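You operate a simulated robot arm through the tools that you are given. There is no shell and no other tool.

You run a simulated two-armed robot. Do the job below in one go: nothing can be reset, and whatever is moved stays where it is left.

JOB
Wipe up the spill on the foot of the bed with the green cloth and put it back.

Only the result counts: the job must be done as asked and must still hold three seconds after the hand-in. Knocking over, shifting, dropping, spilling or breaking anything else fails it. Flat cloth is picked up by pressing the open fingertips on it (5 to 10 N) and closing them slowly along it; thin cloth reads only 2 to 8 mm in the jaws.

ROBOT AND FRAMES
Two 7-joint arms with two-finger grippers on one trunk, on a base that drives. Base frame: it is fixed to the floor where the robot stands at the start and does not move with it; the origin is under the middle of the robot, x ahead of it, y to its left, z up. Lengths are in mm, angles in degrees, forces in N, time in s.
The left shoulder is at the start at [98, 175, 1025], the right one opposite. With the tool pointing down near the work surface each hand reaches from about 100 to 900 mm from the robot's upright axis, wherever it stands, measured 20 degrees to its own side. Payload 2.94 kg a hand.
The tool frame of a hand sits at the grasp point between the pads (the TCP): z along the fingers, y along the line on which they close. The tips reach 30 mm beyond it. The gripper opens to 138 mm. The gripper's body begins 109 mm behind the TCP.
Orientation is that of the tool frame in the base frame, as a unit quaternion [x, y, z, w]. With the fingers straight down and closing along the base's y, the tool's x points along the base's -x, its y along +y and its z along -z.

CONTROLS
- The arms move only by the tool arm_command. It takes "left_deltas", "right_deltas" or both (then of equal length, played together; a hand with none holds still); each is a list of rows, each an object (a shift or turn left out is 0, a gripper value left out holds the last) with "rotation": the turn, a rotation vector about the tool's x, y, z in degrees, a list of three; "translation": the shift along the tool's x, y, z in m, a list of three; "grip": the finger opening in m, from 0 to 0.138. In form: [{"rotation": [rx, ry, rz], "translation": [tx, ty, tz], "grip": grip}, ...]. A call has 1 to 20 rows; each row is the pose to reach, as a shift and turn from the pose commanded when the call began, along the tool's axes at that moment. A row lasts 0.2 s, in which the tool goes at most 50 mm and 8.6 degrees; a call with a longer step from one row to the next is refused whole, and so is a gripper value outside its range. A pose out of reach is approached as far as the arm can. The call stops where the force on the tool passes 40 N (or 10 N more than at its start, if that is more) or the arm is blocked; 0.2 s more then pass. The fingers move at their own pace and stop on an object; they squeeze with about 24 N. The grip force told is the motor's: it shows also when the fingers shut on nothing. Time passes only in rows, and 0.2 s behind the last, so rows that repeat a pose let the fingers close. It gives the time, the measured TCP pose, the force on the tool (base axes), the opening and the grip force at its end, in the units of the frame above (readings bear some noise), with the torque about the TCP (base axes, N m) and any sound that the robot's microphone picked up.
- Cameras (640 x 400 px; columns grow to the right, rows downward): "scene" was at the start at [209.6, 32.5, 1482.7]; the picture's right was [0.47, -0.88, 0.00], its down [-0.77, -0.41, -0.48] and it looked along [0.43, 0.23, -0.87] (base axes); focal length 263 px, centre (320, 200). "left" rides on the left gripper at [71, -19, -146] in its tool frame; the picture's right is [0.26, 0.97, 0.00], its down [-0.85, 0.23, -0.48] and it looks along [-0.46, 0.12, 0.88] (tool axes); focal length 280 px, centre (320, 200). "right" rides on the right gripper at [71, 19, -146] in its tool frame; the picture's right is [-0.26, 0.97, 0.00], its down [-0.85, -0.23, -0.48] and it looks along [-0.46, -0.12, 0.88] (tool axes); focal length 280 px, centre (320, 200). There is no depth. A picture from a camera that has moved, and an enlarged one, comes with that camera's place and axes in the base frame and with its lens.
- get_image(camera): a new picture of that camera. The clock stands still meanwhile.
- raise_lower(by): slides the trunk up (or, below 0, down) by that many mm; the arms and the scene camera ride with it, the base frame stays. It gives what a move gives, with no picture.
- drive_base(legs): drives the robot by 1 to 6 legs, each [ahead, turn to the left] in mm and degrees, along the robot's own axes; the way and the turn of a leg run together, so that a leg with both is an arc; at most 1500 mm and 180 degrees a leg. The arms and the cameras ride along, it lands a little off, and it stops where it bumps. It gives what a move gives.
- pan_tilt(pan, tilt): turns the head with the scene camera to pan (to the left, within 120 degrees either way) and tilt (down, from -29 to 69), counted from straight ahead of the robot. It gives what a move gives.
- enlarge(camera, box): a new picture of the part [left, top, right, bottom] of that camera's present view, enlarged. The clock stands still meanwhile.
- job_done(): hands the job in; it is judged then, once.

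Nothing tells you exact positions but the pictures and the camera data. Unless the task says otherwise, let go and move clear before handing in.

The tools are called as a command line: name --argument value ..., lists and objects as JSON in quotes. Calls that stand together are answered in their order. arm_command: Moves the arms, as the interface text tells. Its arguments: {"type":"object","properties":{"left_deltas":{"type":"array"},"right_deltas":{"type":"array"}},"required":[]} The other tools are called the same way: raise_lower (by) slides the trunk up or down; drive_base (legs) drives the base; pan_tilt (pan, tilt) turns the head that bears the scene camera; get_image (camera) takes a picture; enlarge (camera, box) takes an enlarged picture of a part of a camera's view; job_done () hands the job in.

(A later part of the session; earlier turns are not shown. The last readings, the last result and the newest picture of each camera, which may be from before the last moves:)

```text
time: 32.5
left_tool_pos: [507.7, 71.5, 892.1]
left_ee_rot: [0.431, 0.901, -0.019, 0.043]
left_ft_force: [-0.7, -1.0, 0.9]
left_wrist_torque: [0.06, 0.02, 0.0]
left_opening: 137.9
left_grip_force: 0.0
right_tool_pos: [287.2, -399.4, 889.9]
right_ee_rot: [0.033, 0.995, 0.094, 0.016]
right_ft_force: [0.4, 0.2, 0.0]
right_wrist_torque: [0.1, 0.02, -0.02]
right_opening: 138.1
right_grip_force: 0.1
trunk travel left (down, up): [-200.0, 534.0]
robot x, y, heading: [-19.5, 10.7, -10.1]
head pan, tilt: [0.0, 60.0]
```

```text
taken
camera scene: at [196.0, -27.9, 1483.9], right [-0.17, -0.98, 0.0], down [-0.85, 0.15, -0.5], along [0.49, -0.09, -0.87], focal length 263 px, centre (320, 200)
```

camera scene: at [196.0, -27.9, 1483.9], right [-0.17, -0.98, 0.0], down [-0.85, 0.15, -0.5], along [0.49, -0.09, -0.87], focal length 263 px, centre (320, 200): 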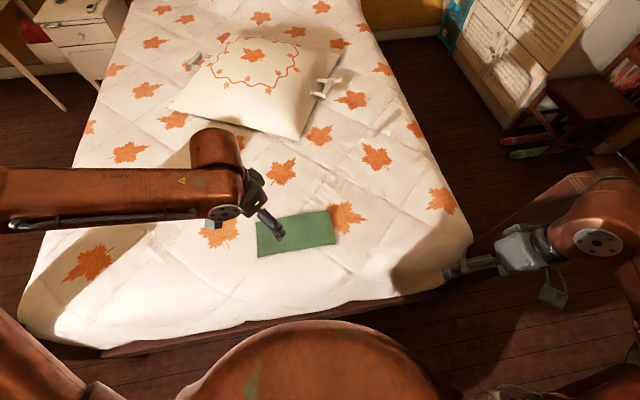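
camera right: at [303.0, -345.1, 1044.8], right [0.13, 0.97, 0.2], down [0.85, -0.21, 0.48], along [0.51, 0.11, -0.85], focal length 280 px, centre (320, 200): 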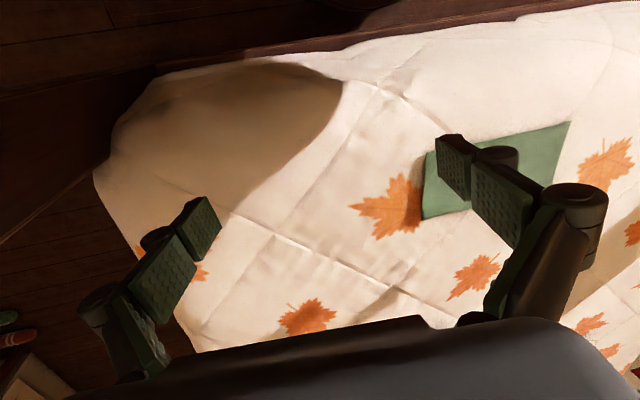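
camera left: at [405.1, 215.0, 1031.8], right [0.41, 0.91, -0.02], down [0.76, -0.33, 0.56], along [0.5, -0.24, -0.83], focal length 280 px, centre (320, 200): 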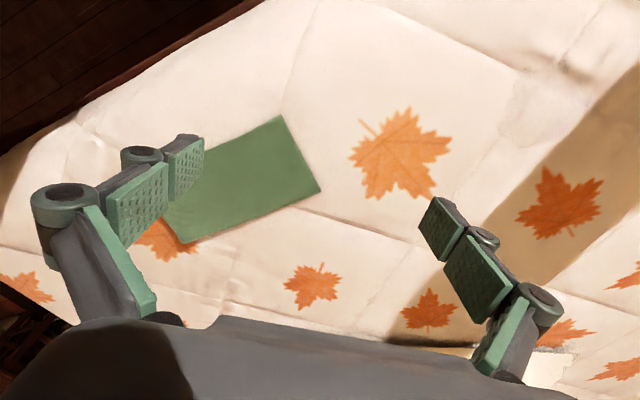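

The turn went cleanly and the robot stays level. I will turn another 14 degrees.

drive_base --legs '[[0, -14]]'

pan_tilt --pan 40 --tilt 60

get_image --camera "scene"

get_image --camera "left"

```text
time: 33.8
left_tool_pos: [506.4, -60.8, 891.4]
left_ee_rot: [0.541, 0.84, -0.025, 0.041]
left_ft_force: [-1.3, -0.4, 0.1]
left_wrist_torque: [0.1, -0.04, -0.03]
left_opening: 138.0
left_grip_force: 0.0
right_tool_pos: [174.4, -462.8, 888.9]
right_ee_rot: [0.157, 0.983, 0.092, 0.029]
right_ft_force: [-0.6, 0.3, -1.0]
right_wrist_torque: [0.04, 0.0, 0.0]
right_opening: 138.2
right_grip_force: 0.1
trunk travel left (down, up): [-200.0, 534.0]
robot x, y, heading: [-18.6, 8.9, -24.4]
head pan, tilt: [0.0, 60.0]
```

```text
time: 34.9
left_tool_pos: [506.6, -61.0, 892.1]
left_ee_rot: [0.541, 0.839, -0.025, 0.042]
left_ft_force: [-0.1, 0.5, -0.2]
left_wrist_torque: [0.01, -0.02, 0.02]
left_opening: 138.0
left_grip_force: 0.1
right_tool_pos: [176.1, -461.9, 890.1]
right_ee_rot: [0.157, 0.983, 0.092, 0.028]
right_ft_force: [0.2, -0.1, 0.5]
right_wrist_torque: [0.01, 0.02, 0.03]
right_opening: 137.8
right_grip_force: 0.1
trunk travel left (down, up): [-200.0, 534.0]
robot x, y, heading: [-17.8, 10.6, -24.4]
head pan, tilt: [40.0, 60.0]
```

```text
taken
camera scene: at [183.7, -33.4, 1483.8], right [0.27, -0.96, 0.0], down [-0.83, -0.23, -0.5], along [0.48, 0.13, -0.87], focal length 263 px, centre (320, 200)
```

scene: 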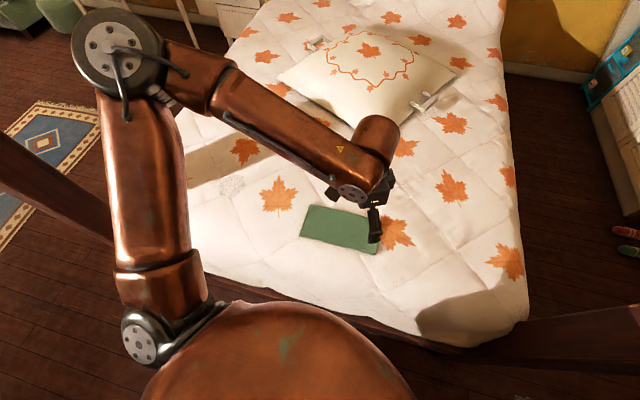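

```text
taken
camera left: at [454.2, 7.5, 1030.4], right [0.77, 0.64, -0.02], down [0.54, -0.63, 0.56], along [0.34, -0.44, -0.83], focal length 280 px, centre (320, 200)
```

left: 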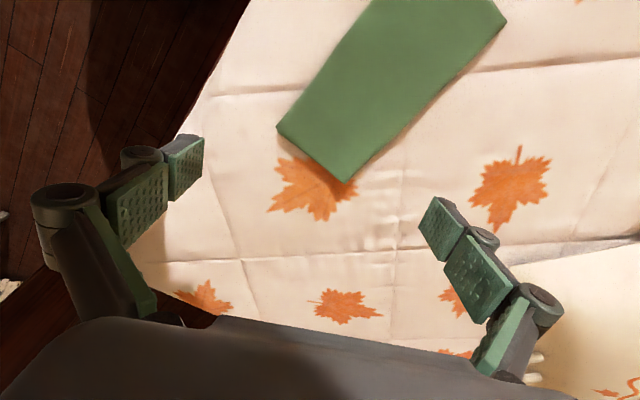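

The left hand is now over the cloth at [506, -61] and the spill is well placed on its left. I will square the gripper so that it points straight down and closes along the cloth's short side (base x), with 60 mm opening.

arm_command --left_deltas '[{"rotation": [0.2, 0.9, 4.0], "grip": 0.06}, {"rotation": [0.5, 1.8, 8.1]}, {"rotation": [0.7, 2.7, 12.2]}, {"rotation": [0.9, 3.7, 16.2]}, {"rotation": [1.2, 4.6, 20.3]}, {"rotation": [1.4, 5.5, 24.3]}, {"rotation": [1.4, 5.5, 24.3]}, {"rotation": [1.4, 5.5, 24.3]}]'

get_image --camera "left"

```text
time: 36.7
left_tool_pos: [506.9, -63.0, 893.2]
left_ee_rot: [0.706, 0.708, 0.0, -0.001]
left_ft_force: [-0.6, 0.2, -0.3]
left_wrist_torque: [-0.01, 0.0, 0.01]
left_opening: 60.1
left_grip_force: 0.1
right_tool_pos: [175.1, -463.0, 889.4]
right_ee_rot: [0.157, 0.983, 0.092, 0.028]
right_ft_force: [0.1, 0.3, 0.3]
right_wrist_torque: [0.0, 0.01, 0.01]
right_opening: 137.9
right_grip_force: 0.0
trunk travel left (down, up): [-200.0, 534.0]
robot x, y, heading: [-16.8, 7.7, -24.2]
head pan, tilt: [40.0, 60.0]
```

```text
taken
camera left: at [487.9, 8.5, 1038.6], right [0.96, 0.26, 0.0], down [0.23, -0.85, 0.47], along [0.12, -0.46, -0.88], focal length 280 px, centre (320, 200)
```

left: 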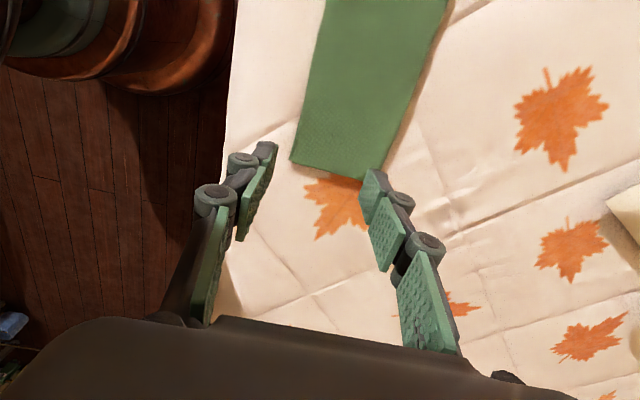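

The gripper is square. I move it over the cloth's centre [538, -2] and down to about 45 mm above it.

arm_command --left_deltas '[{"translation": [0.003, 0.002, 0.006]}, {"translation": [0.01, 0.005, 0.02]}, {"translation": [0.018, 0.009, 0.038]}, {"translation": [0.026, 0.013, 0.056]}, {"translation": [0.034, 0.017, 0.074]}, {"translation": [0.042, 0.021, 0.092]}, {"translation": [0.05, 0.025, 0.11]}, {"translation": [0.057, 0.029, 0.124]}, {"translation": [0.061, 0.031, 0.131]}, {"translation": [0.061, 0.031, 0.133]}, {"translation": [0.061, 0.031, 0.133]}, {"translation": [0.061, 0.031, 0.133]}]'

get_image --camera "left"

get_image --camera "scene"

```text
time: 39.3
left_tool_pos: [535.6, 0.5, 760.4]
left_ee_rot: [0.706, 0.708, -0.001, -0.002]
left_ft_force: [0.3, 0.7, 0.4]
left_wrist_torque: [0.01, 0.02, 0.01]
left_opening: 60.0
left_grip_force: 0.0
right_tool_pos: [174.3, -461.9, 890.1]
right_ee_rot: [0.157, 0.983, 0.092, 0.028]
right_ft_force: [-0.7, -0.6, 0.2]
right_wrist_torque: [0.01, -0.01, -0.01]
right_opening: 138.0
right_grip_force: 0.0
trunk travel left (down, up): [-200.0, 534.0]
robot x, y, heading: [-21.4, 7.0, -24.3]
head pan, tilt: [40.0, 60.0]
```

```text
taken
camera left: at [517.7, 70.9, 906.0], right [0.96, 0.26, 0.0], down [0.23, -0.85, 0.47], along [0.12, -0.46, -0.88], focal length 280 px, centre (320, 200)
```

left: 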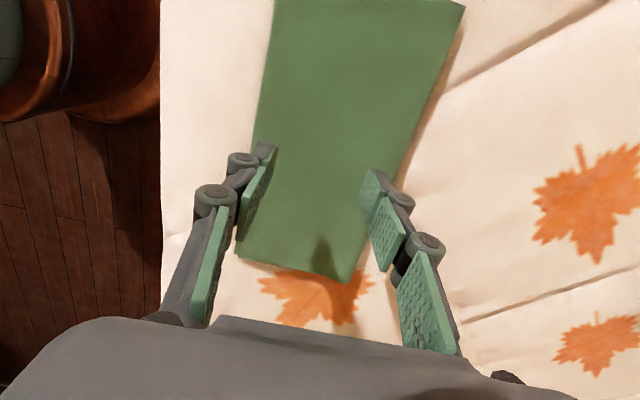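

```text
taken
camera scene: at [183.7, -33.3, 1483.8], right [0.27, -0.96, 0.0], down [-0.83, -0.23, -0.5], along [0.48, 0.13, -0.87], focal length 263 px, centre (320, 200)
```

scene: 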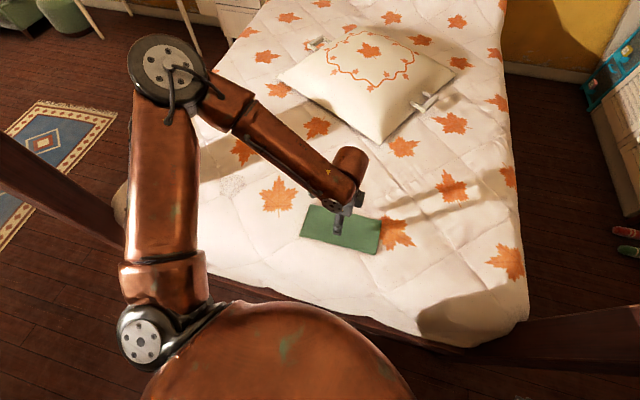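

Both fingertips are above the cloth with margin to its edges. I will take a close look at its layers before pressing down.

enlarge --camera "left" --box '[200, 0, 520, 200]'

enlarge --camera "left" --box '[210, 180, 450, 330]'

```text
2.00 times, centred on (360, 100) of left
camera zoom: at [517.7, 70.9, 906.0], right [0.96, 0.26, 0.0], down [0.23, -0.85, 0.47], along [0.12, -0.46, -0.88], focal length 561 px, centre (240, 400)
```

zoom: 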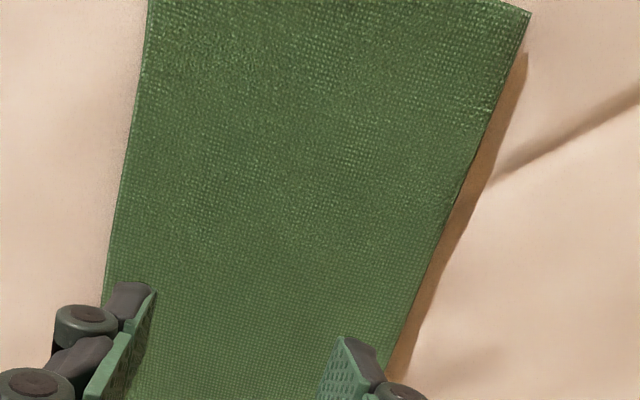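

```text
2.67 times, centred on (330, 255) of left
camera zoom: at [517.7, 70.9, 906.0], right [0.96, 0.26, 0.0], down [0.23, -0.85, 0.47], along [0.12, -0.46, -0.88], focal length 748 px, centre (293, 53)
```

zoom: 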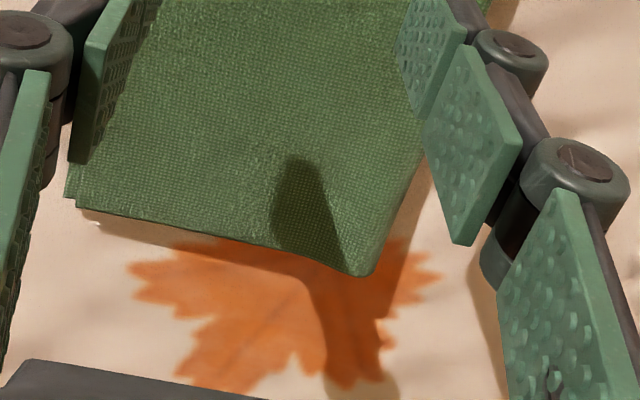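

The far edge (x ≈ 601) is the fold and the near edge is open, so pinching at the fold keeps both layers together. I will turn the gripper back so that it closes along base y, ready to pinch at the middle of the fold.

arm_command --left_deltas '[{"rotation": [0, 0, -4], "translation": [0, 0, -0.01]}, {"rotation": [0, 0, -11], "translation": [0, 0, -0.02]}, {"rotation": [0, 0, -18], "translation": [0, 0, -0.03]}, {"rotation": [0, 0, -25], "translation": [0, 0, -0.03]}, {"rotation": [0, 0, -32], "translation": [0, 0, -0.03]}, {"rotation": [0, 0, -39], "translation": [0, 0, -0.03]}, {"rotation": [0, 0, -46], "translation": [0, 0, -0.03]}, {"rotation": [0, 0, -53], "translation": [0, 0, -0.03]}, {"rotation": [0, 0, -60], "translation": [0, 0, -0.03]}, {"rotation": [0, 0, -67], "translation": [0, 0, -0.03]}, {"rotation": [0, 0, -74], "translation": [0, 0, -0.03]}, {"rotation": [0, 0, -81], "translation": [0, 0, -0.03]}, {"rotation": [0, 0, -87], "translation": [0, 0, -0.03]}, {"rotation": [0, 0, -90], "translation": [0, 0, -0.03]}, {"rotation": [0, 0, -90], "translation": [0, 0, -0.03]}, {"rotation": [0, 0, -90], "translation": [0, 0, -0.03]}]'

get_image --camera "left"

```text
time: 42.7
left_tool_pos: [537.5, 0.7, 788.9]
left_ee_rot: [-0.001, 1.0, 0.001, 0.0]
left_ft_force: [0.1, 0.2, -0.2]
left_wrist_torque: [0.02, 0.01, 0.02]
left_opening: 60.4
left_grip_force: 0.0
right_tool_pos: [175.2, -462.3, 889.0]
right_ee_rot: [0.157, 0.983, 0.092, 0.028]
right_ft_force: [-0.3, -0.1, 0.4]
right_wrist_torque: [0.0, -0.02, -0.03]
right_opening: 137.8
right_grip_force: 0.1
trunk travel left (down, up): [-200.0, 534.0]
robot x, y, heading: [-16.5, 10.7, -24.5]
head pan, tilt: [40.0, 60.0]
```

```text
taken
camera left: at [466.5, -19.2, 934.7], right [-0.26, 0.96, 0.0], down [0.85, 0.23, 0.47], along [0.46, 0.13, -0.88], focal length 280 px, centre (320, 200)
```

left: 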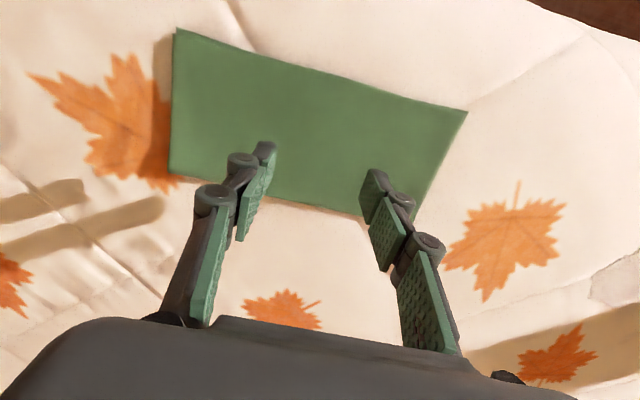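

The wrist angle works and the grip line is now along the fold. I move to just inside the fold's middle [586, -4] and come down to about 20 mm above the cloth.

arm_command --left_deltas '[{"translation": [-0.006, -0.001, 0.006]}, {"translation": [-0.016, -0.002, 0.017]}, {"translation": [-0.028, -0.003, 0.03]}, {"translation": [-0.04, -0.004, 0.042]}, {"translation": [-0.047, -0.005, 0.05]}, {"translation": [-0.0485, -0.005, 0.053]}, {"translation": [-0.0485, -0.005, 0.053]}, {"translation": [-0.0485, -0.005, 0.053]}]'

get_image --camera "left"

```text
time: 44.5
left_tool_pos: [585.2, -3.1, 734.4]
left_ee_rot: [-0.001, 1.0, 0.001, -0.001]
left_ft_force: [0.9, 0.4, 0.0]
left_wrist_torque: [0.0, 0.02, -0.02]
left_opening: 60.0
left_grip_force: 0.1
right_tool_pos: [176.5, -462.0, 889.2]
right_ee_rot: [0.158, 0.983, 0.092, 0.028]
right_ft_force: [0.8, 0.4, 0.2]
right_wrist_torque: [-0.01, 0.03, 0.01]
right_opening: 138.0
right_grip_force: 0.1
trunk travel left (down, up): [-200.0, 534.0]
robot x, y, heading: [-17.0, 15.4, -24.4]
head pan, tilt: [40.0, 60.0]
```

```text
taken
camera left: at [515.9, -24.1, 881.2], right [-0.26, 0.96, 0.0], down [0.85, 0.23, 0.47], along [0.46, 0.13, -0.88], focal length 280 px, centre (320, 200)
```

left: 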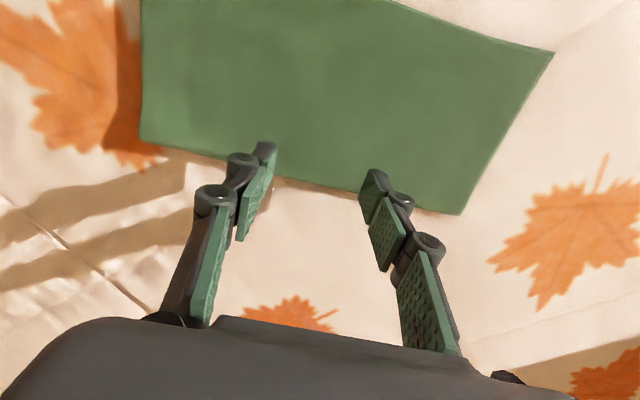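

The fingertips will land about 17 mm inside the fold, which is right. I lower in small steps and watch the force.

arm_command --left_deltas '[{"translation": [0, 0, 0.004]}, {"translation": [0, 0, 0.008]}, {"translation": [0, 0, 0.012]}, {"translation": [0, 0, 0.014]}, {"translation": [0, 0, 0.014]}]'

arm_command --left_deltas '[{"translation": [0, 0, 0.002]}, {"translation": [0, 0, 0.004]}, {"translation": [0, 0, 0.004]}]'

```text
time: 45.7
left_tool_pos: [585.9, -4.6, 721.3]
left_ee_rot: [-0.002, 1.0, 0.001, -0.001]
left_ft_force: [1.6, 0.5, -0.3]
left_wrist_torque: [-0.04, -0.03, -0.02]
left_opening: 60.1
left_grip_force: 0.0
right_tool_pos: [176.5, -461.7, 890.2]
right_ee_rot: [0.156, 0.983, 0.092, 0.029]
right_ft_force: [-0.5, 0.2, -0.9]
right_wrist_torque: [-0.03, 0.0, 0.01]
right_opening: 138.1
right_grip_force: 0.0
trunk travel left (down, up): [-200.0, 534.0]
robot x, y, heading: [-20.8, 7.9, -24.4]
head pan, tilt: [40.0, 60.0]
```

```text
time: 46.5
left_tool_pos: [586.7, -3.0, 719.3]
left_ee_rot: [-0.001, 1.0, -0.001, -0.001]
left_ft_force: [0.3, 0.2, 0.1]
left_wrist_torque: [-0.01, 0.0, 0.03]
left_opening: 60.2
left_grip_force: 0.1
right_tool_pos: [176.3, -462.7, 889.7]
right_ee_rot: [0.157, 0.983, 0.092, 0.028]
right_ft_force: [0.1, 0.2, -0.7]
right_wrist_torque: [-0.01, 0.02, -0.01]
right_opening: 138.2
right_grip_force: 0.0
trunk travel left (down, up): [-200.0, 534.0]
robot x, y, heading: [-20.9, 12.1, -24.5]
head pan, tilt: [40.0, 60.0]
```

There is no contact yet at z ≈ 717. I keep lowering in small steps.

arm_command --left_deltas '[{"translation": [0, 0, 0.002]}, {"translation": [0, 0, 0.004]}, {"translation": [0, 0, 0.004]}]'

arm_command --left_deltas '[{"translation": [0, 0, 0.002]}, {"translation": [0, 0, 0.003]}, {"translation": [0, 0, 0.003]}]'

```text
time: 47.3
left_tool_pos: [584.9, -2.2, 714.9]
left_ee_rot: [-0.001, 1.0, 0.001, -0.001]
left_ft_force: [-0.7, -0.4, 0.2]
left_wrist_torque: [-0.02, 0.01, -0.02]
left_opening: 60.1
left_grip_force: 0.1
left hand out of reach, approached as far as the arm can: row 2, 3
right_tool_pos: [176.5, -462.3, 888.7]
right_ee_rot: [0.157, 0.983, 0.092, 0.028]
right_ft_force: [0.4, 1.2, 0.3]
right_wrist_torque: [-0.02, 0.0, 0.01]
right_opening: 138.1
right_grip_force: 0.0
trunk travel left (down, up): [-200.0, 534.0]
robot x, y, heading: [-17.2, 11.4, -24.6]
head pan, tilt: [40.0, 60.0]
```

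```text
time: 48.1
left_tool_pos: [583.9, -1.8, 712.8]
left_ee_rot: [0.0, 1.0, -0.001, 0.0]
left_ft_force: [-0.4, -0.1, 0.3]
left_wrist_torque: [0.0, -0.01, -0.04]
left_opening: 60.0
left_grip_force: 0.1
right_tool_pos: [176.5, -461.8, 888.6]
right_ee_rot: [0.157, 0.983, 0.091, 0.027]
right_ft_force: [-0.1, -0.7, 0.5]
right_wrist_torque: [-0.02, 0.0, 0.0]
right_opening: 137.7
right_grip_force: 0.1
trunk travel left (down, up): [-200.0, 534.0]
robot x, y, heading: [-18.8, 12.8, -24.5]
head pan, tilt: [40.0, 60.0]
```

The arm reached another joint limit just above the cloth, since the spot is still near the right edge of its workspace. I will lift and turn the base another 12 degrees to the right.

arm_command --left_deltas '[{"translation": [0, 0, -0.006]}, {"translation": [0, 0, -0.02]}, {"translation": [0, 0, -0.04]}, {"translation": [0, 0, -0.06]}, {"translation": [0, 0, -0.08]}, {"translation": [0, 0, -0.095]}, {"translation": [0, 0, -0.1]}, {"translation": [0, 0, -0.1]}]'

drive_base --legs '[[0, -12]]'

get_image --camera "scene"

```text
time: 49.9
left_tool_pos: [585.3, -2.4, 812.5]
left_ee_rot: [-0.001, 1.0, 0.001, -0.002]
left_ft_force: [0.6, -0.7, 0.8]
left_wrist_torque: [0.05, -0.04, -0.03]
left_opening: 59.7
left_grip_force: 0.1
right_tool_pos: [173.9, -462.1, 889.8]
right_ee_rot: [0.157, 0.983, 0.092, 0.028]
right_ft_force: [0.2, 0.4, -0.5]
right_wrist_torque: [-0.04, 0.01, -0.02]
right_opening: 137.9
right_grip_force: 0.1
trunk travel left (down, up): [-200.0, 534.0]
robot x, y, heading: [-18.1, 9.4, -24.6]
head pan, tilt: [40.0, 60.0]
```

```text
time: 51.0
left_tool_pos: [568.2, -128.5, 811.3]
left_ee_rot: [0.103, 0.995, 0.001, -0.001]
left_ft_force: [-0.6, -0.4, -0.2]
left_wrist_torque: [0.04, -0.02, -0.01]
left_opening: 60.1
left_grip_force: 0.1
right_tool_pos: [73.5, -494.4, 889.9]
right_ee_rot: [0.259, 0.961, 0.089, 0.038]
right_ft_force: [-0.4, 0.0, 0.2]
right_wrist_torque: [0.04, -0.02, -0.01]
right_opening: 138.1
right_grip_force: 0.1
trunk travel left (down, up): [-200.0, 534.0]
robot x, y, heading: [-17.0, 8.6, -36.5]
head pan, tilt: [40.0, 60.0]
```

```text
taken
camera scene: at [169.4, -74.9, 1483.9], right [0.06, -1.0, 0.0], down [-0.86, -0.05, -0.5], along [0.5, 0.03, -0.87], focal length 263 px, centre (320, 200)
```

scene: 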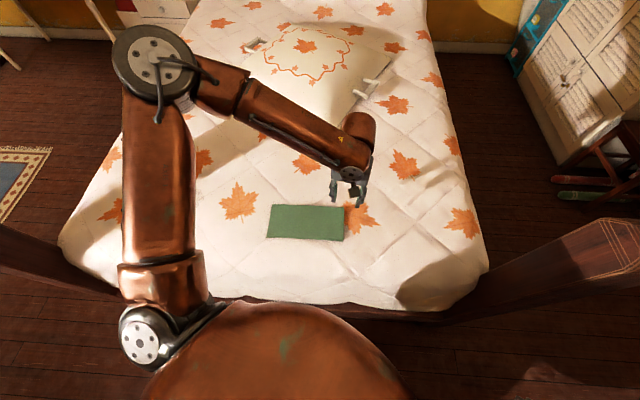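

The robot turned cleanly. I move the left hand back over the fold's middle and square it up again.

arm_command --left_deltas '[{"rotation": [0, 0, -1], "translation": [0.001, 0.007, 0]}, {"rotation": [0, 0, -3], "translation": [0.002, 0.022, 0.005]}, {"rotation": [0, 0, -5], "translation": [0.003, 0.042, 0.015]}, {"rotation": [0, 0, -7], "translation": [0.005, 0.064, 0.025]}, {"rotation": [0, 0, -9], "translation": [0.006, 0.086, 0.035]}, {"rotation": [0, 0, -11], "translation": [0.008, 0.106, 0.045]}, {"rotation": [0, 0, -11.8], "translation": [0.009, 0.12, 0.055]}, {"rotation": [0, 0, -11.8], "translation": [0.009, 0.126, 0.065]}, {"rotation": [0, 0, -11.8], "translation": [0.009, 0.126, 0.075]}, {"rotation": [0, 0, -11.8], "translation": [0.009, 0.126, 0.075]}, {"rotation": [0, 0, -11.8], "translation": [0.009, 0.126, 0.075]}]'

get_image --camera "left"

```text
time: 53.5
left_tool_pos: [585.6, -1.8, 736.1]
left_ee_rot: [0.0, 1.0, 0.001, -0.001]
left_ft_force: [0.5, 0.4, 0.3]
left_wrist_torque: [-0.01, 0.03, 0.02]
left_opening: 60.0
left_grip_force: 0.0
right_tool_pos: [74.2, -491.7, 891.3]
right_ee_rot: [0.259, 0.961, 0.088, 0.038]
right_ft_force: [-0.4, 0.0, -0.9]
right_wrist_torque: [-0.03, 0.0, -0.02]
right_opening: 137.8
right_grip_force: 0.1
trunk travel left (down, up): [-200.0, 534.0]
robot x, y, heading: [-19.6, 9.4, -36.6]
head pan, tilt: [40.0, 60.0]
```

```text
taken
camera left: at [515.1, -21.0, 882.3], right [-0.26, 0.97, 0.0], down [0.85, 0.23, 0.47], along [0.46, 0.13, -0.88], focal length 280 px, centre (320, 200)
```

left: 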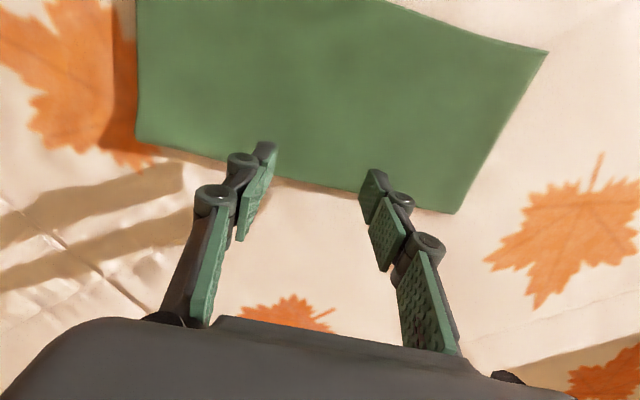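

The view matches the earlier one, with the cloth spanning x 480–603 and y -131 to 117. I lower in small steps until I feel contact.

arm_command --left_deltas '[{"translation": [0, -0.001, 0.005]}, {"translation": [0, -0.003, 0.011]}, {"translation": [0, -0.004, 0.017]}, {"translation": [0, -0.004, 0.02]}, {"translation": [0, -0.004, 0.02]}]'

arm_command --left_deltas '[{"translation": [0, 0, 0.002]}, {"translation": [0, 0, 0.004]}, {"translation": [0, 0, 0.004]}]'

```text
time: 54.6
left_tool_pos: [585.7, -7.3, 716.7]
left_ee_rot: [0.001, 1.0, 0.001, -0.002]
left_ft_force: [-0.9, 0.2, 0.4]
left_wrist_torque: [0.0, 0.02, 0.02]
left_opening: 60.1
left_grip_force: 0.1
right_tool_pos: [72.8, -491.7, 889.8]
right_ee_rot: [0.259, 0.961, 0.088, 0.04]
right_ft_force: [0.1, -0.1, 0.8]
right_wrist_torque: [0.01, 0.0, 0.0]
right_opening: 138.3
right_grip_force: 0.0
trunk travel left (down, up): [-200.0, 534.0]
robot x, y, heading: [-16.9, 7.1, -36.4]
head pan, tilt: [40.0, 60.0]
```

```text
time: 55.5
left_tool_pos: [585.5, -7.4, 712.7]
left_ee_rot: [0.0, 1.0, 0.001, -0.001]
left_ft_force: [1.1, 0.1, 0.1]
left_wrist_torque: [-0.04, -0.01, 0.0]
left_opening: 59.9
left_grip_force: 0.0
right_tool_pos: [73.6, -493.2, 889.6]
right_ee_rot: [0.259, 0.961, 0.088, 0.039]
right_ft_force: [-0.1, -0.3, 0.3]
right_wrist_torque: [0.01, -0.03, 0.0]
right_opening: 137.5
right_grip_force: 0.1
trunk travel left (down, up): [-200.0, 534.0]
robot x, y, heading: [-20.7, 8.1, -36.3]
head pan, tilt: [40.0, 60.0]
```

No contact at z 712. I continue down in 3 mm steps.

arm_command --left_deltas '[{"translation": [0, 0, 0.002]}, {"translation": [0, 0, 0.003]}, {"translation": [0, 0, 0.003]}]'

arm_command --left_deltas '[{"translation": [0, 0, 0.002]}, {"translation": [0, 0, 0.003]}, {"translation": [0, 0, 0.003]}]'

```text
time: 56.2
left_tool_pos: [586.6, -7.0, 711.8]
left_ee_rot: [0.0, 1.0, 0.002, -0.001]
left_ft_force: [-1.6, -0.4, 2.8]
left_wrist_torque: [-0.05, 0.04, -0.02]
left_opening: 60.1
left_grip_force: 0.0
right_tool_pos: [74.1, -491.9, 889.4]
right_ee_rot: [0.258, 0.961, 0.089, 0.039]
right_ft_force: [0.7, -0.6, 0.3]
right_wrist_torque: [0.0, 0.02, 0.02]
right_opening: 137.7
right_grip_force: 0.1
trunk travel left (down, up): [-200.0, 534.0]
robot x, y, heading: [-19.1, 14.1, -36.3]
head pan, tilt: [40.0, 60.0]
```

```text
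time: 57.0
left_tool_pos: [585.9, -8.2, 711.0]
left_ee_rot: [0.0, 1.0, 0.0, 0.002]
left_ft_force: [0.3, 2.5, 31.9]
left_wrist_torque: [0.27, -0.05, 0.07]
left_opening: 59.2
left_grip_force: 9.5
right_tool_pos: [72.2, -493.3, 891.0]
right_ee_rot: [0.259, 0.961, 0.088, 0.039]
right_ft_force: [0.2, 0.2, 0.2]
right_wrist_torque: [0.01, 0.01, 0.01]
right_opening: 137.9
right_grip_force: 0.0
trunk travel left (down, up): [-200.0, 534.0]
robot x, y, heading: [-20.7, 11.8, -36.3]
head pan, tilt: [40.0, 60.0]
```

The surface is stiff, about 10 N per mm, with contact at z ≈ 710. I back off by 2.3 mm to get 5 to 10 N.

arm_command --left_deltas '[{"translation": [0, 0, -0.0023]}, {"translation": [0, 0, -0.0023]}]'

```text
time: 57.6
left_tool_pos: [585.6, -5.9, 710.5]
left_ee_rot: [0.001, 1.0, 0.001, 0.0]
left_ft_force: [5.7, -1.2, 12.2]
left_wrist_torque: [-0.29, -0.22, 0.1]
left_opening: 60.2
left_grip_force: 0.7
right_tool_pos: [72.6, -492.2, 889.8]
right_ee_rot: [0.259, 0.961, 0.088, 0.039]
right_ft_force: [0.4, 0.3, -0.2]
right_wrist_torque: [0.02, -0.01, 0.01]
right_opening: 137.9
right_grip_force: 0.0
trunk travel left (down, up): [-200.0, 534.0]
robot x, y, heading: [-15.4, 14.4, -36.1]
head pan, tilt: [40.0, 60.0]
```

The press is 12 N. I ease up a little more and begin closing slowly, then check.

arm_command --left_deltas '[{"translation": [0, 0, -0.0005]}, {"translation": [0, 0, -0.0005]}]'

arm_command --left_deltas '[{"grip": 0.058}, {"grip": 0.056}, {"grip": 0.054}, {"grip": 0.052}, {"grip": 0.05}, {"grip": 0.048}, {"grip": 0.046}, {"grip": 0.044}, {"grip": 0.042}, {"grip": 0.04}]'

get_image --camera "left"

```text
time: 58.2
left_tool_pos: [585.8, -6.8, 711.1]
left_ee_rot: [0.001, 1.0, 0.001, -0.001]
left_ft_force: [0.6, -2.9, 12.1]
left_wrist_torque: [-0.42, -0.06, 0.0]
left_opening: 60.7
left_grip_force: 2.3
right_tool_pos: [72.6, -492.0, 889.8]
right_ee_rot: [0.259, 0.961, 0.088, 0.039]
right_ft_force: [0.0, -0.5, 0.3]
right_wrist_torque: [0.03, 0.01, 0.03]
right_opening: 137.8
right_grip_force: 0.1
trunk travel left (down, up): [-200.0, 534.0]
robot x, y, heading: [-16.6, 10.1, -36.3]
head pan, tilt: [40.0, 60.0]
```

```text
time: 60.5
left_tool_pos: [586.7, -5.8, 712.3]
left_ee_rot: [0.001, 1.0, 0.0, 0.0]
left_ft_force: [1.1, -2.5, 15.9]
left_wrist_torque: [-0.15, -0.02, 0.01]
left_opening: 40.9
left_grip_force: 3.3
right_tool_pos: [73.5, -491.7, 889.3]
right_ee_rot: [0.259, 0.961, 0.087, 0.037]
right_ft_force: [-0.6, -1.4, 0.1]
right_wrist_torque: [0.02, -0.02, 0.02]
right_opening: 138.3
right_grip_force: 0.0
trunk travel left (down, up): [-200.0, 534.0]
robot x, y, heading: [-18.2, 7.9, -36.4]
head pan, tilt: [40.0, 60.0]
```

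```text
taken
camera left: at [515.7, -25.9, 857.2], right [-0.26, 0.97, 0.0], down [0.85, 0.23, 0.48], along [0.46, 0.13, -0.88], focal length 280 px, centre (320, 200)
```

left: 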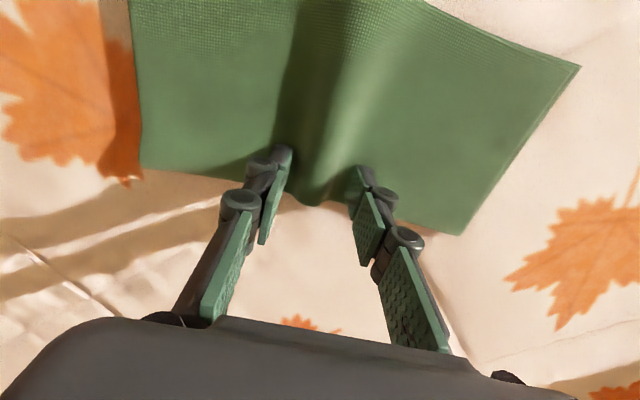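

A ridge is forming between the fingers along the whole width, so the cloth bunches as intended. I ease the pressure slightly and keep closing slowly.

arm_command --left_deltas '[{"grip": 0.038, "translation": [0, 0, -0.0005]}, {"grip": 0.036, "translation": [0, 0, -0.0005]}, {"grip": 0.034, "translation": [0, 0, -0.0005]}, {"grip": 0.032, "translation": [0, 0, -0.0005]}, {"grip": 0.03, "translation": [0, 0, -0.0005]}, {"grip": 0.028, "translation": [0, 0, -0.0005]}, {"grip": 0.026, "translation": [0, 0, -0.0005]}, {"grip": 0.024, "translation": [0, 0, -0.0005]}, {"grip": 0.022, "translation": [0, 0, -0.0005]}, {"grip": 0.02, "translation": [0, 0, -0.0005]}]'

get_image --camera "left"

```text
time: 62.6
left_tool_pos: [585.4, -5.2, 710.5]
left_ee_rot: [0.0, 1.0, 0.002, 0.0]
left_ft_force: [-0.7, 0.2, 9.9]
left_wrist_torque: [-0.06, 0.01, 0.0]
left_opening: 20.6
left_grip_force: 0.0
right_tool_pos: [72.9, -491.4, 890.4]
right_ee_rot: [0.259, 0.961, 0.088, 0.039]
right_ft_force: [0.7, -0.4, 0.0]
right_wrist_torque: [0.0, 0.02, 0.02]
right_opening: 138.0
right_grip_force: 0.1
trunk travel left (down, up): [-200.0, 534.0]
robot x, y, heading: [-19.6, 11.9, -36.5]
head pan, tilt: [40.0, 60.0]
```

```text
taken
camera left: at [515.2, -25.1, 856.6], right [-0.26, 0.97, 0.0], down [0.85, 0.23, 0.48], along [0.46, 0.13, -0.88], focal length 280 px, centre (320, 200)
```

left: 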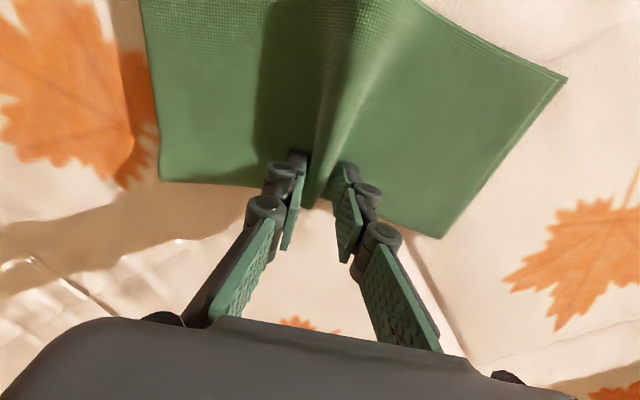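

The ridge stands well between the pads and the force is 10 N. I close the rest of the way and let the jaws squeeze.

arm_command --left_deltas '[{"grip": 0.018}, {"grip": 0.016}, {"grip": 0.014}, {"grip": 0.012}, {"grip": 0.01}, {"grip": 0.008}, {"grip": 0.006}, {"grip": 0.004}, {"grip": 0.002}, {"grip": 0.0}, {"grip": 0.0}, {"grip": 0.0}, {"grip": 0.0}]'

get_image --camera "left"

```text
time: 65.5
left_tool_pos: [586.0, -5.8, 710.6]
left_ee_rot: [0.001, 1.0, 0.001, -0.001]
left_ft_force: [-0.5, -0.2, 0.9]
left_wrist_torque: [0.0, 0.0, -0.01]
left_opening: 6.3
left_grip_force: 24.1
right_tool_pos: [74.1, -492.6, 890.2]
right_ee_rot: [0.26, 0.961, 0.088, 0.038]
right_ft_force: [-0.4, -0.6, 0.5]
right_wrist_torque: [0.01, -0.01, -0.01]
right_opening: 137.7
right_grip_force: 0.0
trunk travel left (down, up): [-200.0, 534.0]
robot x, y, heading: [-15.9, 11.8, -36.4]
head pan, tilt: [40.0, 60.0]
```

```text
taken
camera left: at [515.8, -25.2, 856.4], right [-0.26, 0.97, 0.0], down [0.85, 0.23, 0.47], along [0.46, 0.13, -0.88], focal length 280 px, centre (320, 200)
```

left: 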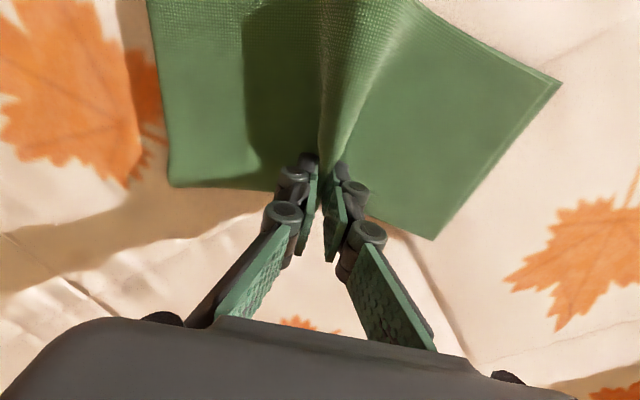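

The jaws hold 6.3 mm of cloth at 24 N. I lift slowly by 60 mm and look.

arm_command --left_deltas '[{"translation": [0, 0, -0.004]}, {"translation": [0, 0, -0.01]}, {"translation": [0, 0, -0.018]}, {"translation": [0, 0, -0.026]}, {"translation": [0, 0, -0.034]}, {"translation": [0, 0, -0.042]}, {"translation": [0, 0, -0.05]}, {"translation": [0, 0, -0.058]}, {"translation": [0, 0, -0.06]}, {"translation": [0, 0, -0.06]}]'

get_image --camera "left"

enlarge --camera "scene" --box '[200, 120, 440, 270]'

```text
time: 67.7
left_tool_pos: [586.9, -7.9, 771.0]
left_ee_rot: [0.001, 1.0, 0.001, -0.001]
left_ft_force: [-0.3, -0.1, -0.2]
left_wrist_torque: [0.04, 0.03, 0.01]
left_opening: 5.9
left_grip_force: 24.2
right_tool_pos: [73.8, -491.4, 889.3]
right_ee_rot: [0.26, 0.961, 0.088, 0.038]
right_ft_force: [0.5, -0.5, 0.7]
right_wrist_torque: [-0.01, 0.0, 0.0]
right_opening: 138.1
right_grip_force: 0.1
trunk travel left (down, up): [-200.0, 534.0]
robot x, y, heading: [-16.5, 10.2, -36.3]
head pan, tilt: [40.0, 60.0]
```

```text
taken
camera left: at [516.2, -26.4, 915.5], right [-0.26, 0.97, 0.0], down [0.85, 0.23, 0.48], along [0.46, 0.13, -0.88], focal length 280 px, centre (320, 200)
```

left: 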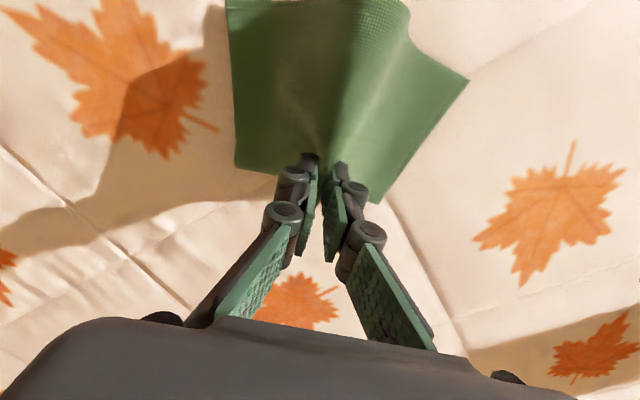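

```text
2.67 times, centred on (320, 195) of scene
camera zoom: at [170.2, -74.0, 1483.8], right [0.06, -1.0, 0.0], down [-0.86, -0.06, -0.5], along [0.5, 0.03, -0.87], focal length 702 px, centre (320, 213)
```

zoom: 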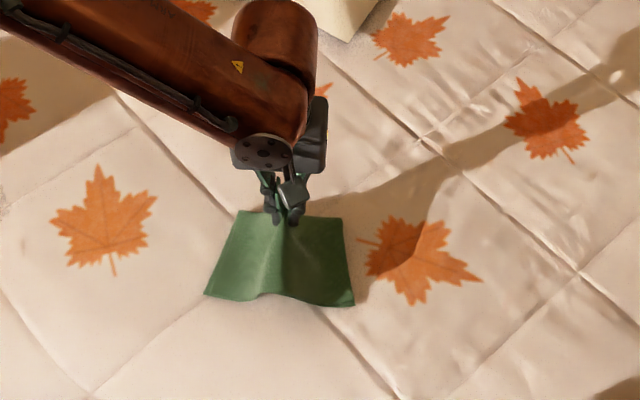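

The cloth hangs from its fold with both layers held together. I lift it clear of the bed and carry it toward the spill.

arm_command --left_deltas '[{"translation": [0, 0, -0.01]}, {"translation": [0, 0, -0.025]}, {"translation": [0, 0, -0.045]}, {"translation": [0, 0, -0.065]}, {"translation": [0, 0.003, -0.085]}, {"translation": [0, 0.01, -0.1]}, {"translation": [0, 0.022, -0.11]}, {"translation": [0, 0.04, -0.11]}, {"translation": [0, 0.062, -0.11]}, {"translation": [0, 0.086, -0.11]}, {"translation": [0, 0.11, -0.11]}, {"translation": [0, 0.134, -0.11]}, {"translation": [0, 0.158, -0.11]}, {"translation": [0, 0.182, -0.11]}, {"translation": [0, 0.206, -0.11]}, {"translation": [0, 0.228, -0.11]}, {"translation": [0, 0.244, -0.11]}, {"translation": [0, 0.25, -0.11]}, {"translation": [0, 0.25, -0.11]}, {"translation": [0, 0.25, -0.11]}]'

get_image --camera "left"

get_image --camera "scene"

```text
time: 71.8
left_tool_pos: [586.8, 243.8, 879.6]
left_ee_rot: [0.001, 1.0, 0.001, -0.001]
left_ft_force: [-0.3, -2.0, -0.9]
left_wrist_torque: [-0.12, -0.03, -0.01]
left_opening: 3.1
left_grip_force: 20.8
right_tool_pos: [72.5, -491.3, 889.8]
right_ee_rot: [0.259, 0.961, 0.087, 0.038]
right_ft_force: [-0.6, -0.2, 0.7]
right_wrist_torque: [0.01, 0.01, 0.0]
right_opening: 138.2
right_grip_force: 0.0
trunk travel left (down, up): [-200.0, 534.0]
robot x, y, heading: [-19.2, 12.0, -36.5]
head pan, tilt: [40.0, 60.0]
```

```text
taken
camera left: at [516.9, 224.3, 1026.3], right [-0.26, 0.97, 0.0], down [0.85, 0.23, 0.47], along [0.46, 0.13, -0.88], focal length 280 px, centre (320, 200)
```

left: 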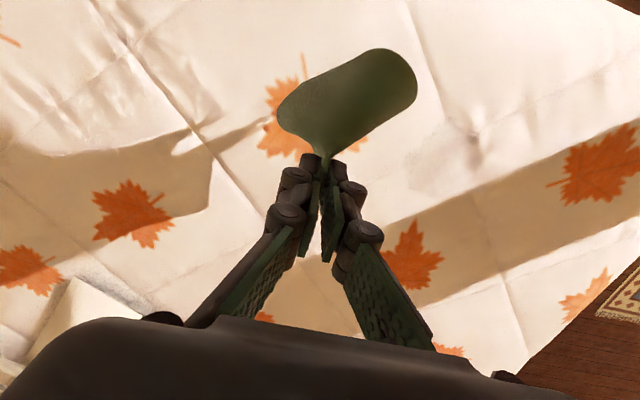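

```text
taken
camera scene: at [170.1, -73.9, 1483.9], right [0.06, -1.0, 0.0], down [-0.86, -0.06, -0.5], along [0.5, 0.03, -0.87], focal length 263 px, centre (320, 200)
```

scene: 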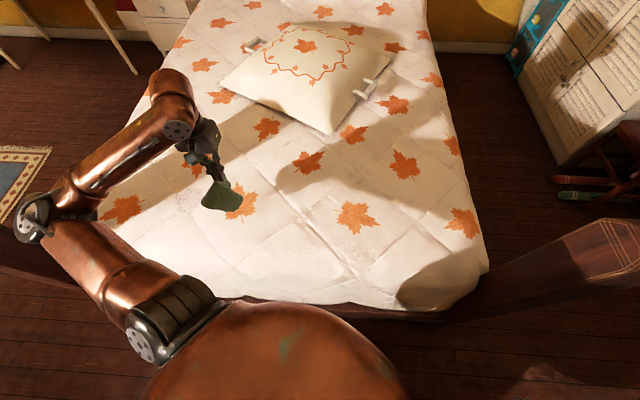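

The grip reading fell to 3 mm and the elbow swung out, so I will check how the cloth is held and where the elbow is.

enlarge --camera "left" --box '[220, 20, 460, 170]'

enlarge --camera "scene" --box '[120, 120, 280, 220]'

arm_command --left_deltas '[{"translation": [0, 0, 0]}, {"translation": [0, 0, 0]}, {"translation": [0, 0, 0]}]'

get_image --camera "left"

```text
2.67 times, centred on (340, 95) of left
camera zoom: at [516.9, 224.3, 1026.3], right [-0.26, 0.97, 0.0], down [0.85, 0.23, 0.47], along [0.46, 0.13, -0.88], focal length 748 px, centre (267, 480)
```

zoom: 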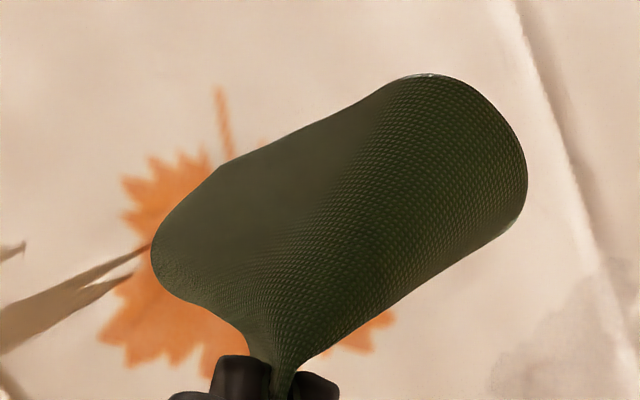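

```text
4.00 times, centred on (200, 170) of scene
camera zoom: at [170.1, -73.9, 1483.9], right [0.06, -1.0, 0.0], down [-0.86, -0.06, -0.5], along [0.5, 0.03, -0.87], focal length 1053 px, centre (800, 320)
```

zoom: 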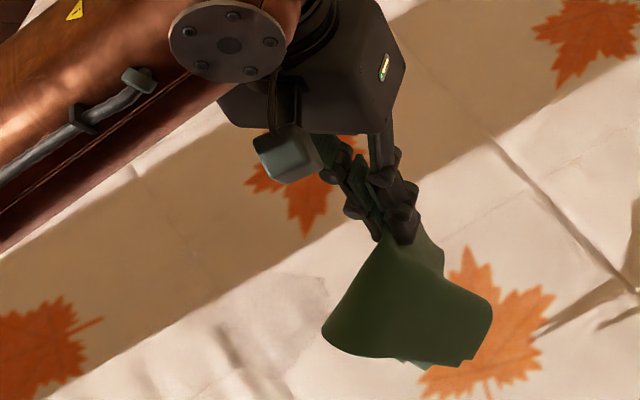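

```text
time: 72.7
left_tool_pos: [587.4, 243.3, 879.9]
left_ee_rot: [0.001, 1.0, 0.001, -0.001]
left_ft_force: [0.0, 0.0, -2.4]
left_wrist_torque: [0.05, 0.02, 0.0]
left_opening: 6.1
left_grip_force: 31.5
right_tool_pos: [73.3, -491.7, 888.9]
right_ee_rot: [0.259, 0.961, 0.087, 0.038]
right_ft_force: [-0.4, -0.4, 0.2]
right_wrist_torque: [0.01, -0.05, -0.01]
right_opening: 138.0
right_grip_force: 0.0
trunk travel left (down, up): [-200.0, 534.0]
robot x, y, heading: [-18.4, 10.0, -36.2]
head pan, tilt: [40.0, 60.0]
```

```text
taken
camera left: at [517.0, 224.2, 1026.2], right [-0.26, 0.97, 0.0], down [0.85, 0.23, 0.48], along [0.46, 0.13, -0.88], focal length 280 px, centre (320, 200)
```

left: 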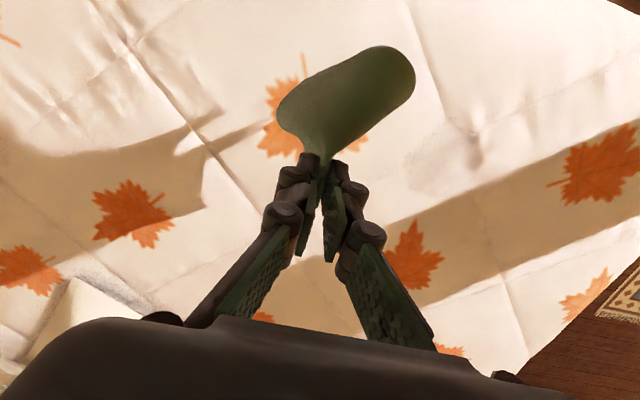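

The cloth is held firmly at 6 mm. I zoom in on the spill to fix its place from here.

enlarge --camera "left" --box '[360, 70, 520, 230]'

enlarge --camera "scene" --box '[120, 150, 280, 250]'

```text
2.50 times, centred on (440, 150) of left
camera zoom: at [517.0, 224.2, 1026.2], right [-0.26, 0.97, 0.0], down [0.85, 0.23, 0.48], along [0.46, 0.13, -0.88], focal length 701 px, centre (20, 325)
```

zoom: 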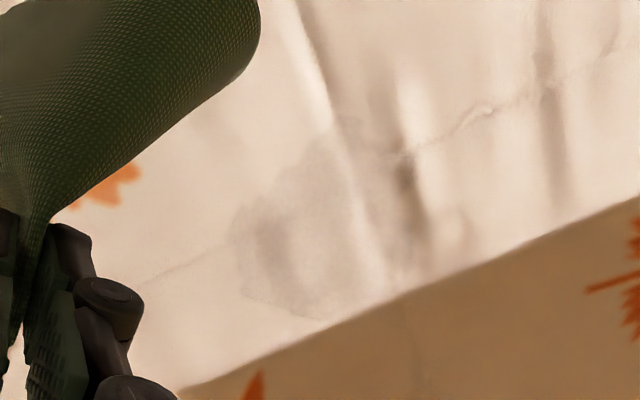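

```text
4.00 times, centred on (200, 200) of scene
camera zoom: at [170.1, -73.9, 1483.9], right [0.06, -1.0, 0.0], down [-0.86, -0.06, -0.5], along [0.5, 0.03, -0.87], focal length 1053 px, centre (800, 200)
```

zoom: 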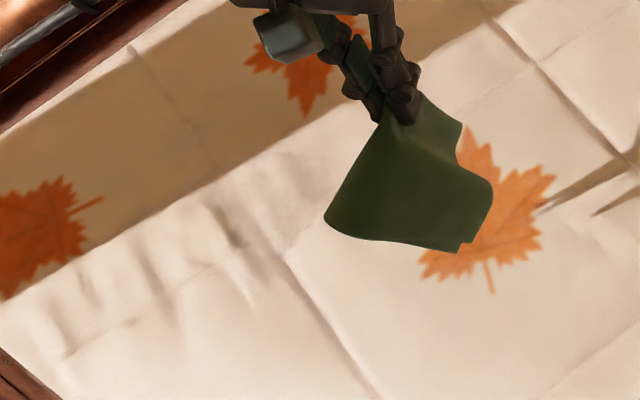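

The spill spans about x 552–652 and y 362–472, centred near [604, 414]. I will come in from the near side, low and moving away from the robot, so that the cloth trails flat over the spill.

arm_command --left_deltas '[{"translation": [0.004, 0.005, 0.001]}, {"translation": [0.012, 0.014, 0.003]}, {"translation": [0.024, 0.027, 0.005]}, {"translation": [0.037, 0.043, 0.008]}, {"translation": [0.051, 0.059, 0.01]}, {"translation": [0.066, 0.076, 0.012]}, {"translation": [0.081, 0.093, 0.014]}, {"translation": [0.096, 0.11, 0.016]}, {"translation": [0.11, 0.127, 0.018]}, {"translation": [0.123, 0.142, 0.02]}, {"translation": [0.134, 0.155, 0.02]}, {"translation": [0.142, 0.164, 0.02]}, {"translation": [0.147, 0.169, 0.02]}, {"translation": [0.147, 0.169, 0.02]}, {"translation": [0.147, 0.169, 0.02]}]'

get_image --camera "scene"

get_image --camera "left"

```text
time: 75.8
left_tool_pos: [439.1, 413.6, 863.2]
left_ee_rot: [0.001, 1.0, 0.001, -0.001]
left_ft_force: [1.0, -0.1, -3.0]
left_wrist_torque: [0.0, 0.0, -0.01]
left_opening: 2.9
left_grip_force: 21.0
right_tool_pos: [73.5, -492.3, 890.0]
right_ee_rot: [0.259, 0.961, 0.087, 0.038]
right_ft_force: [0.5, 0.6, 0.5]
right_wrist_torque: [0.0, -0.03, -0.01]
right_opening: 138.0
right_grip_force: 0.0
trunk travel left (down, up): [-200.0, 534.0]
robot x, y, heading: [-16.6, 5.9, -36.8]
head pan, tilt: [40.0, 60.0]
```

```text
taken
camera scene: at [170.0, -73.8, 1483.9], right [0.06, -1.0, 0.0], down [-0.86, -0.06, -0.5], along [0.5, 0.03, -0.87], focal length 263 px, centre (320, 200)
```

scene: 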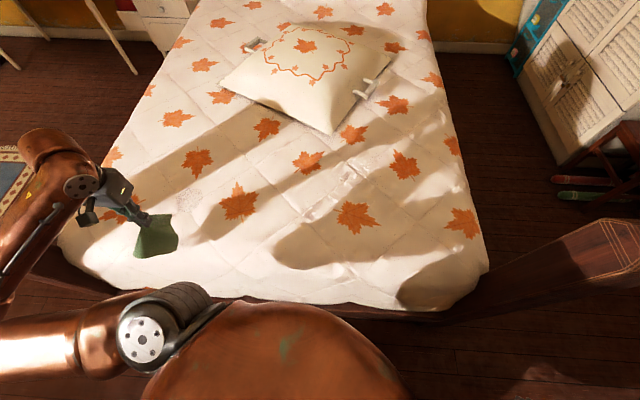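

```text
taken
camera left: at [369.2, 393.4, 1008.3], right [-0.26, 0.97, 0.0], down [0.85, 0.23, 0.47], along [0.46, 0.13, -0.88], focal length 280 px, centre (320, 200)
```

left: 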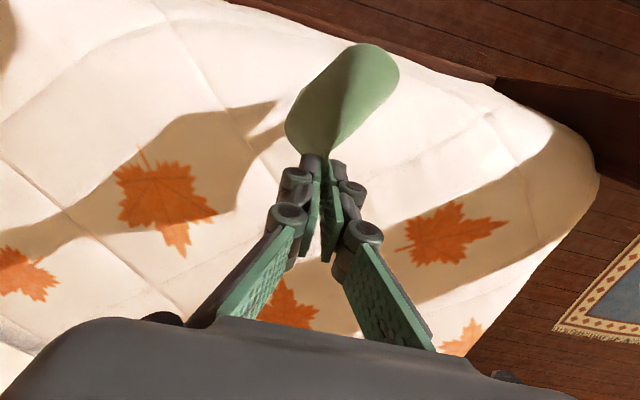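

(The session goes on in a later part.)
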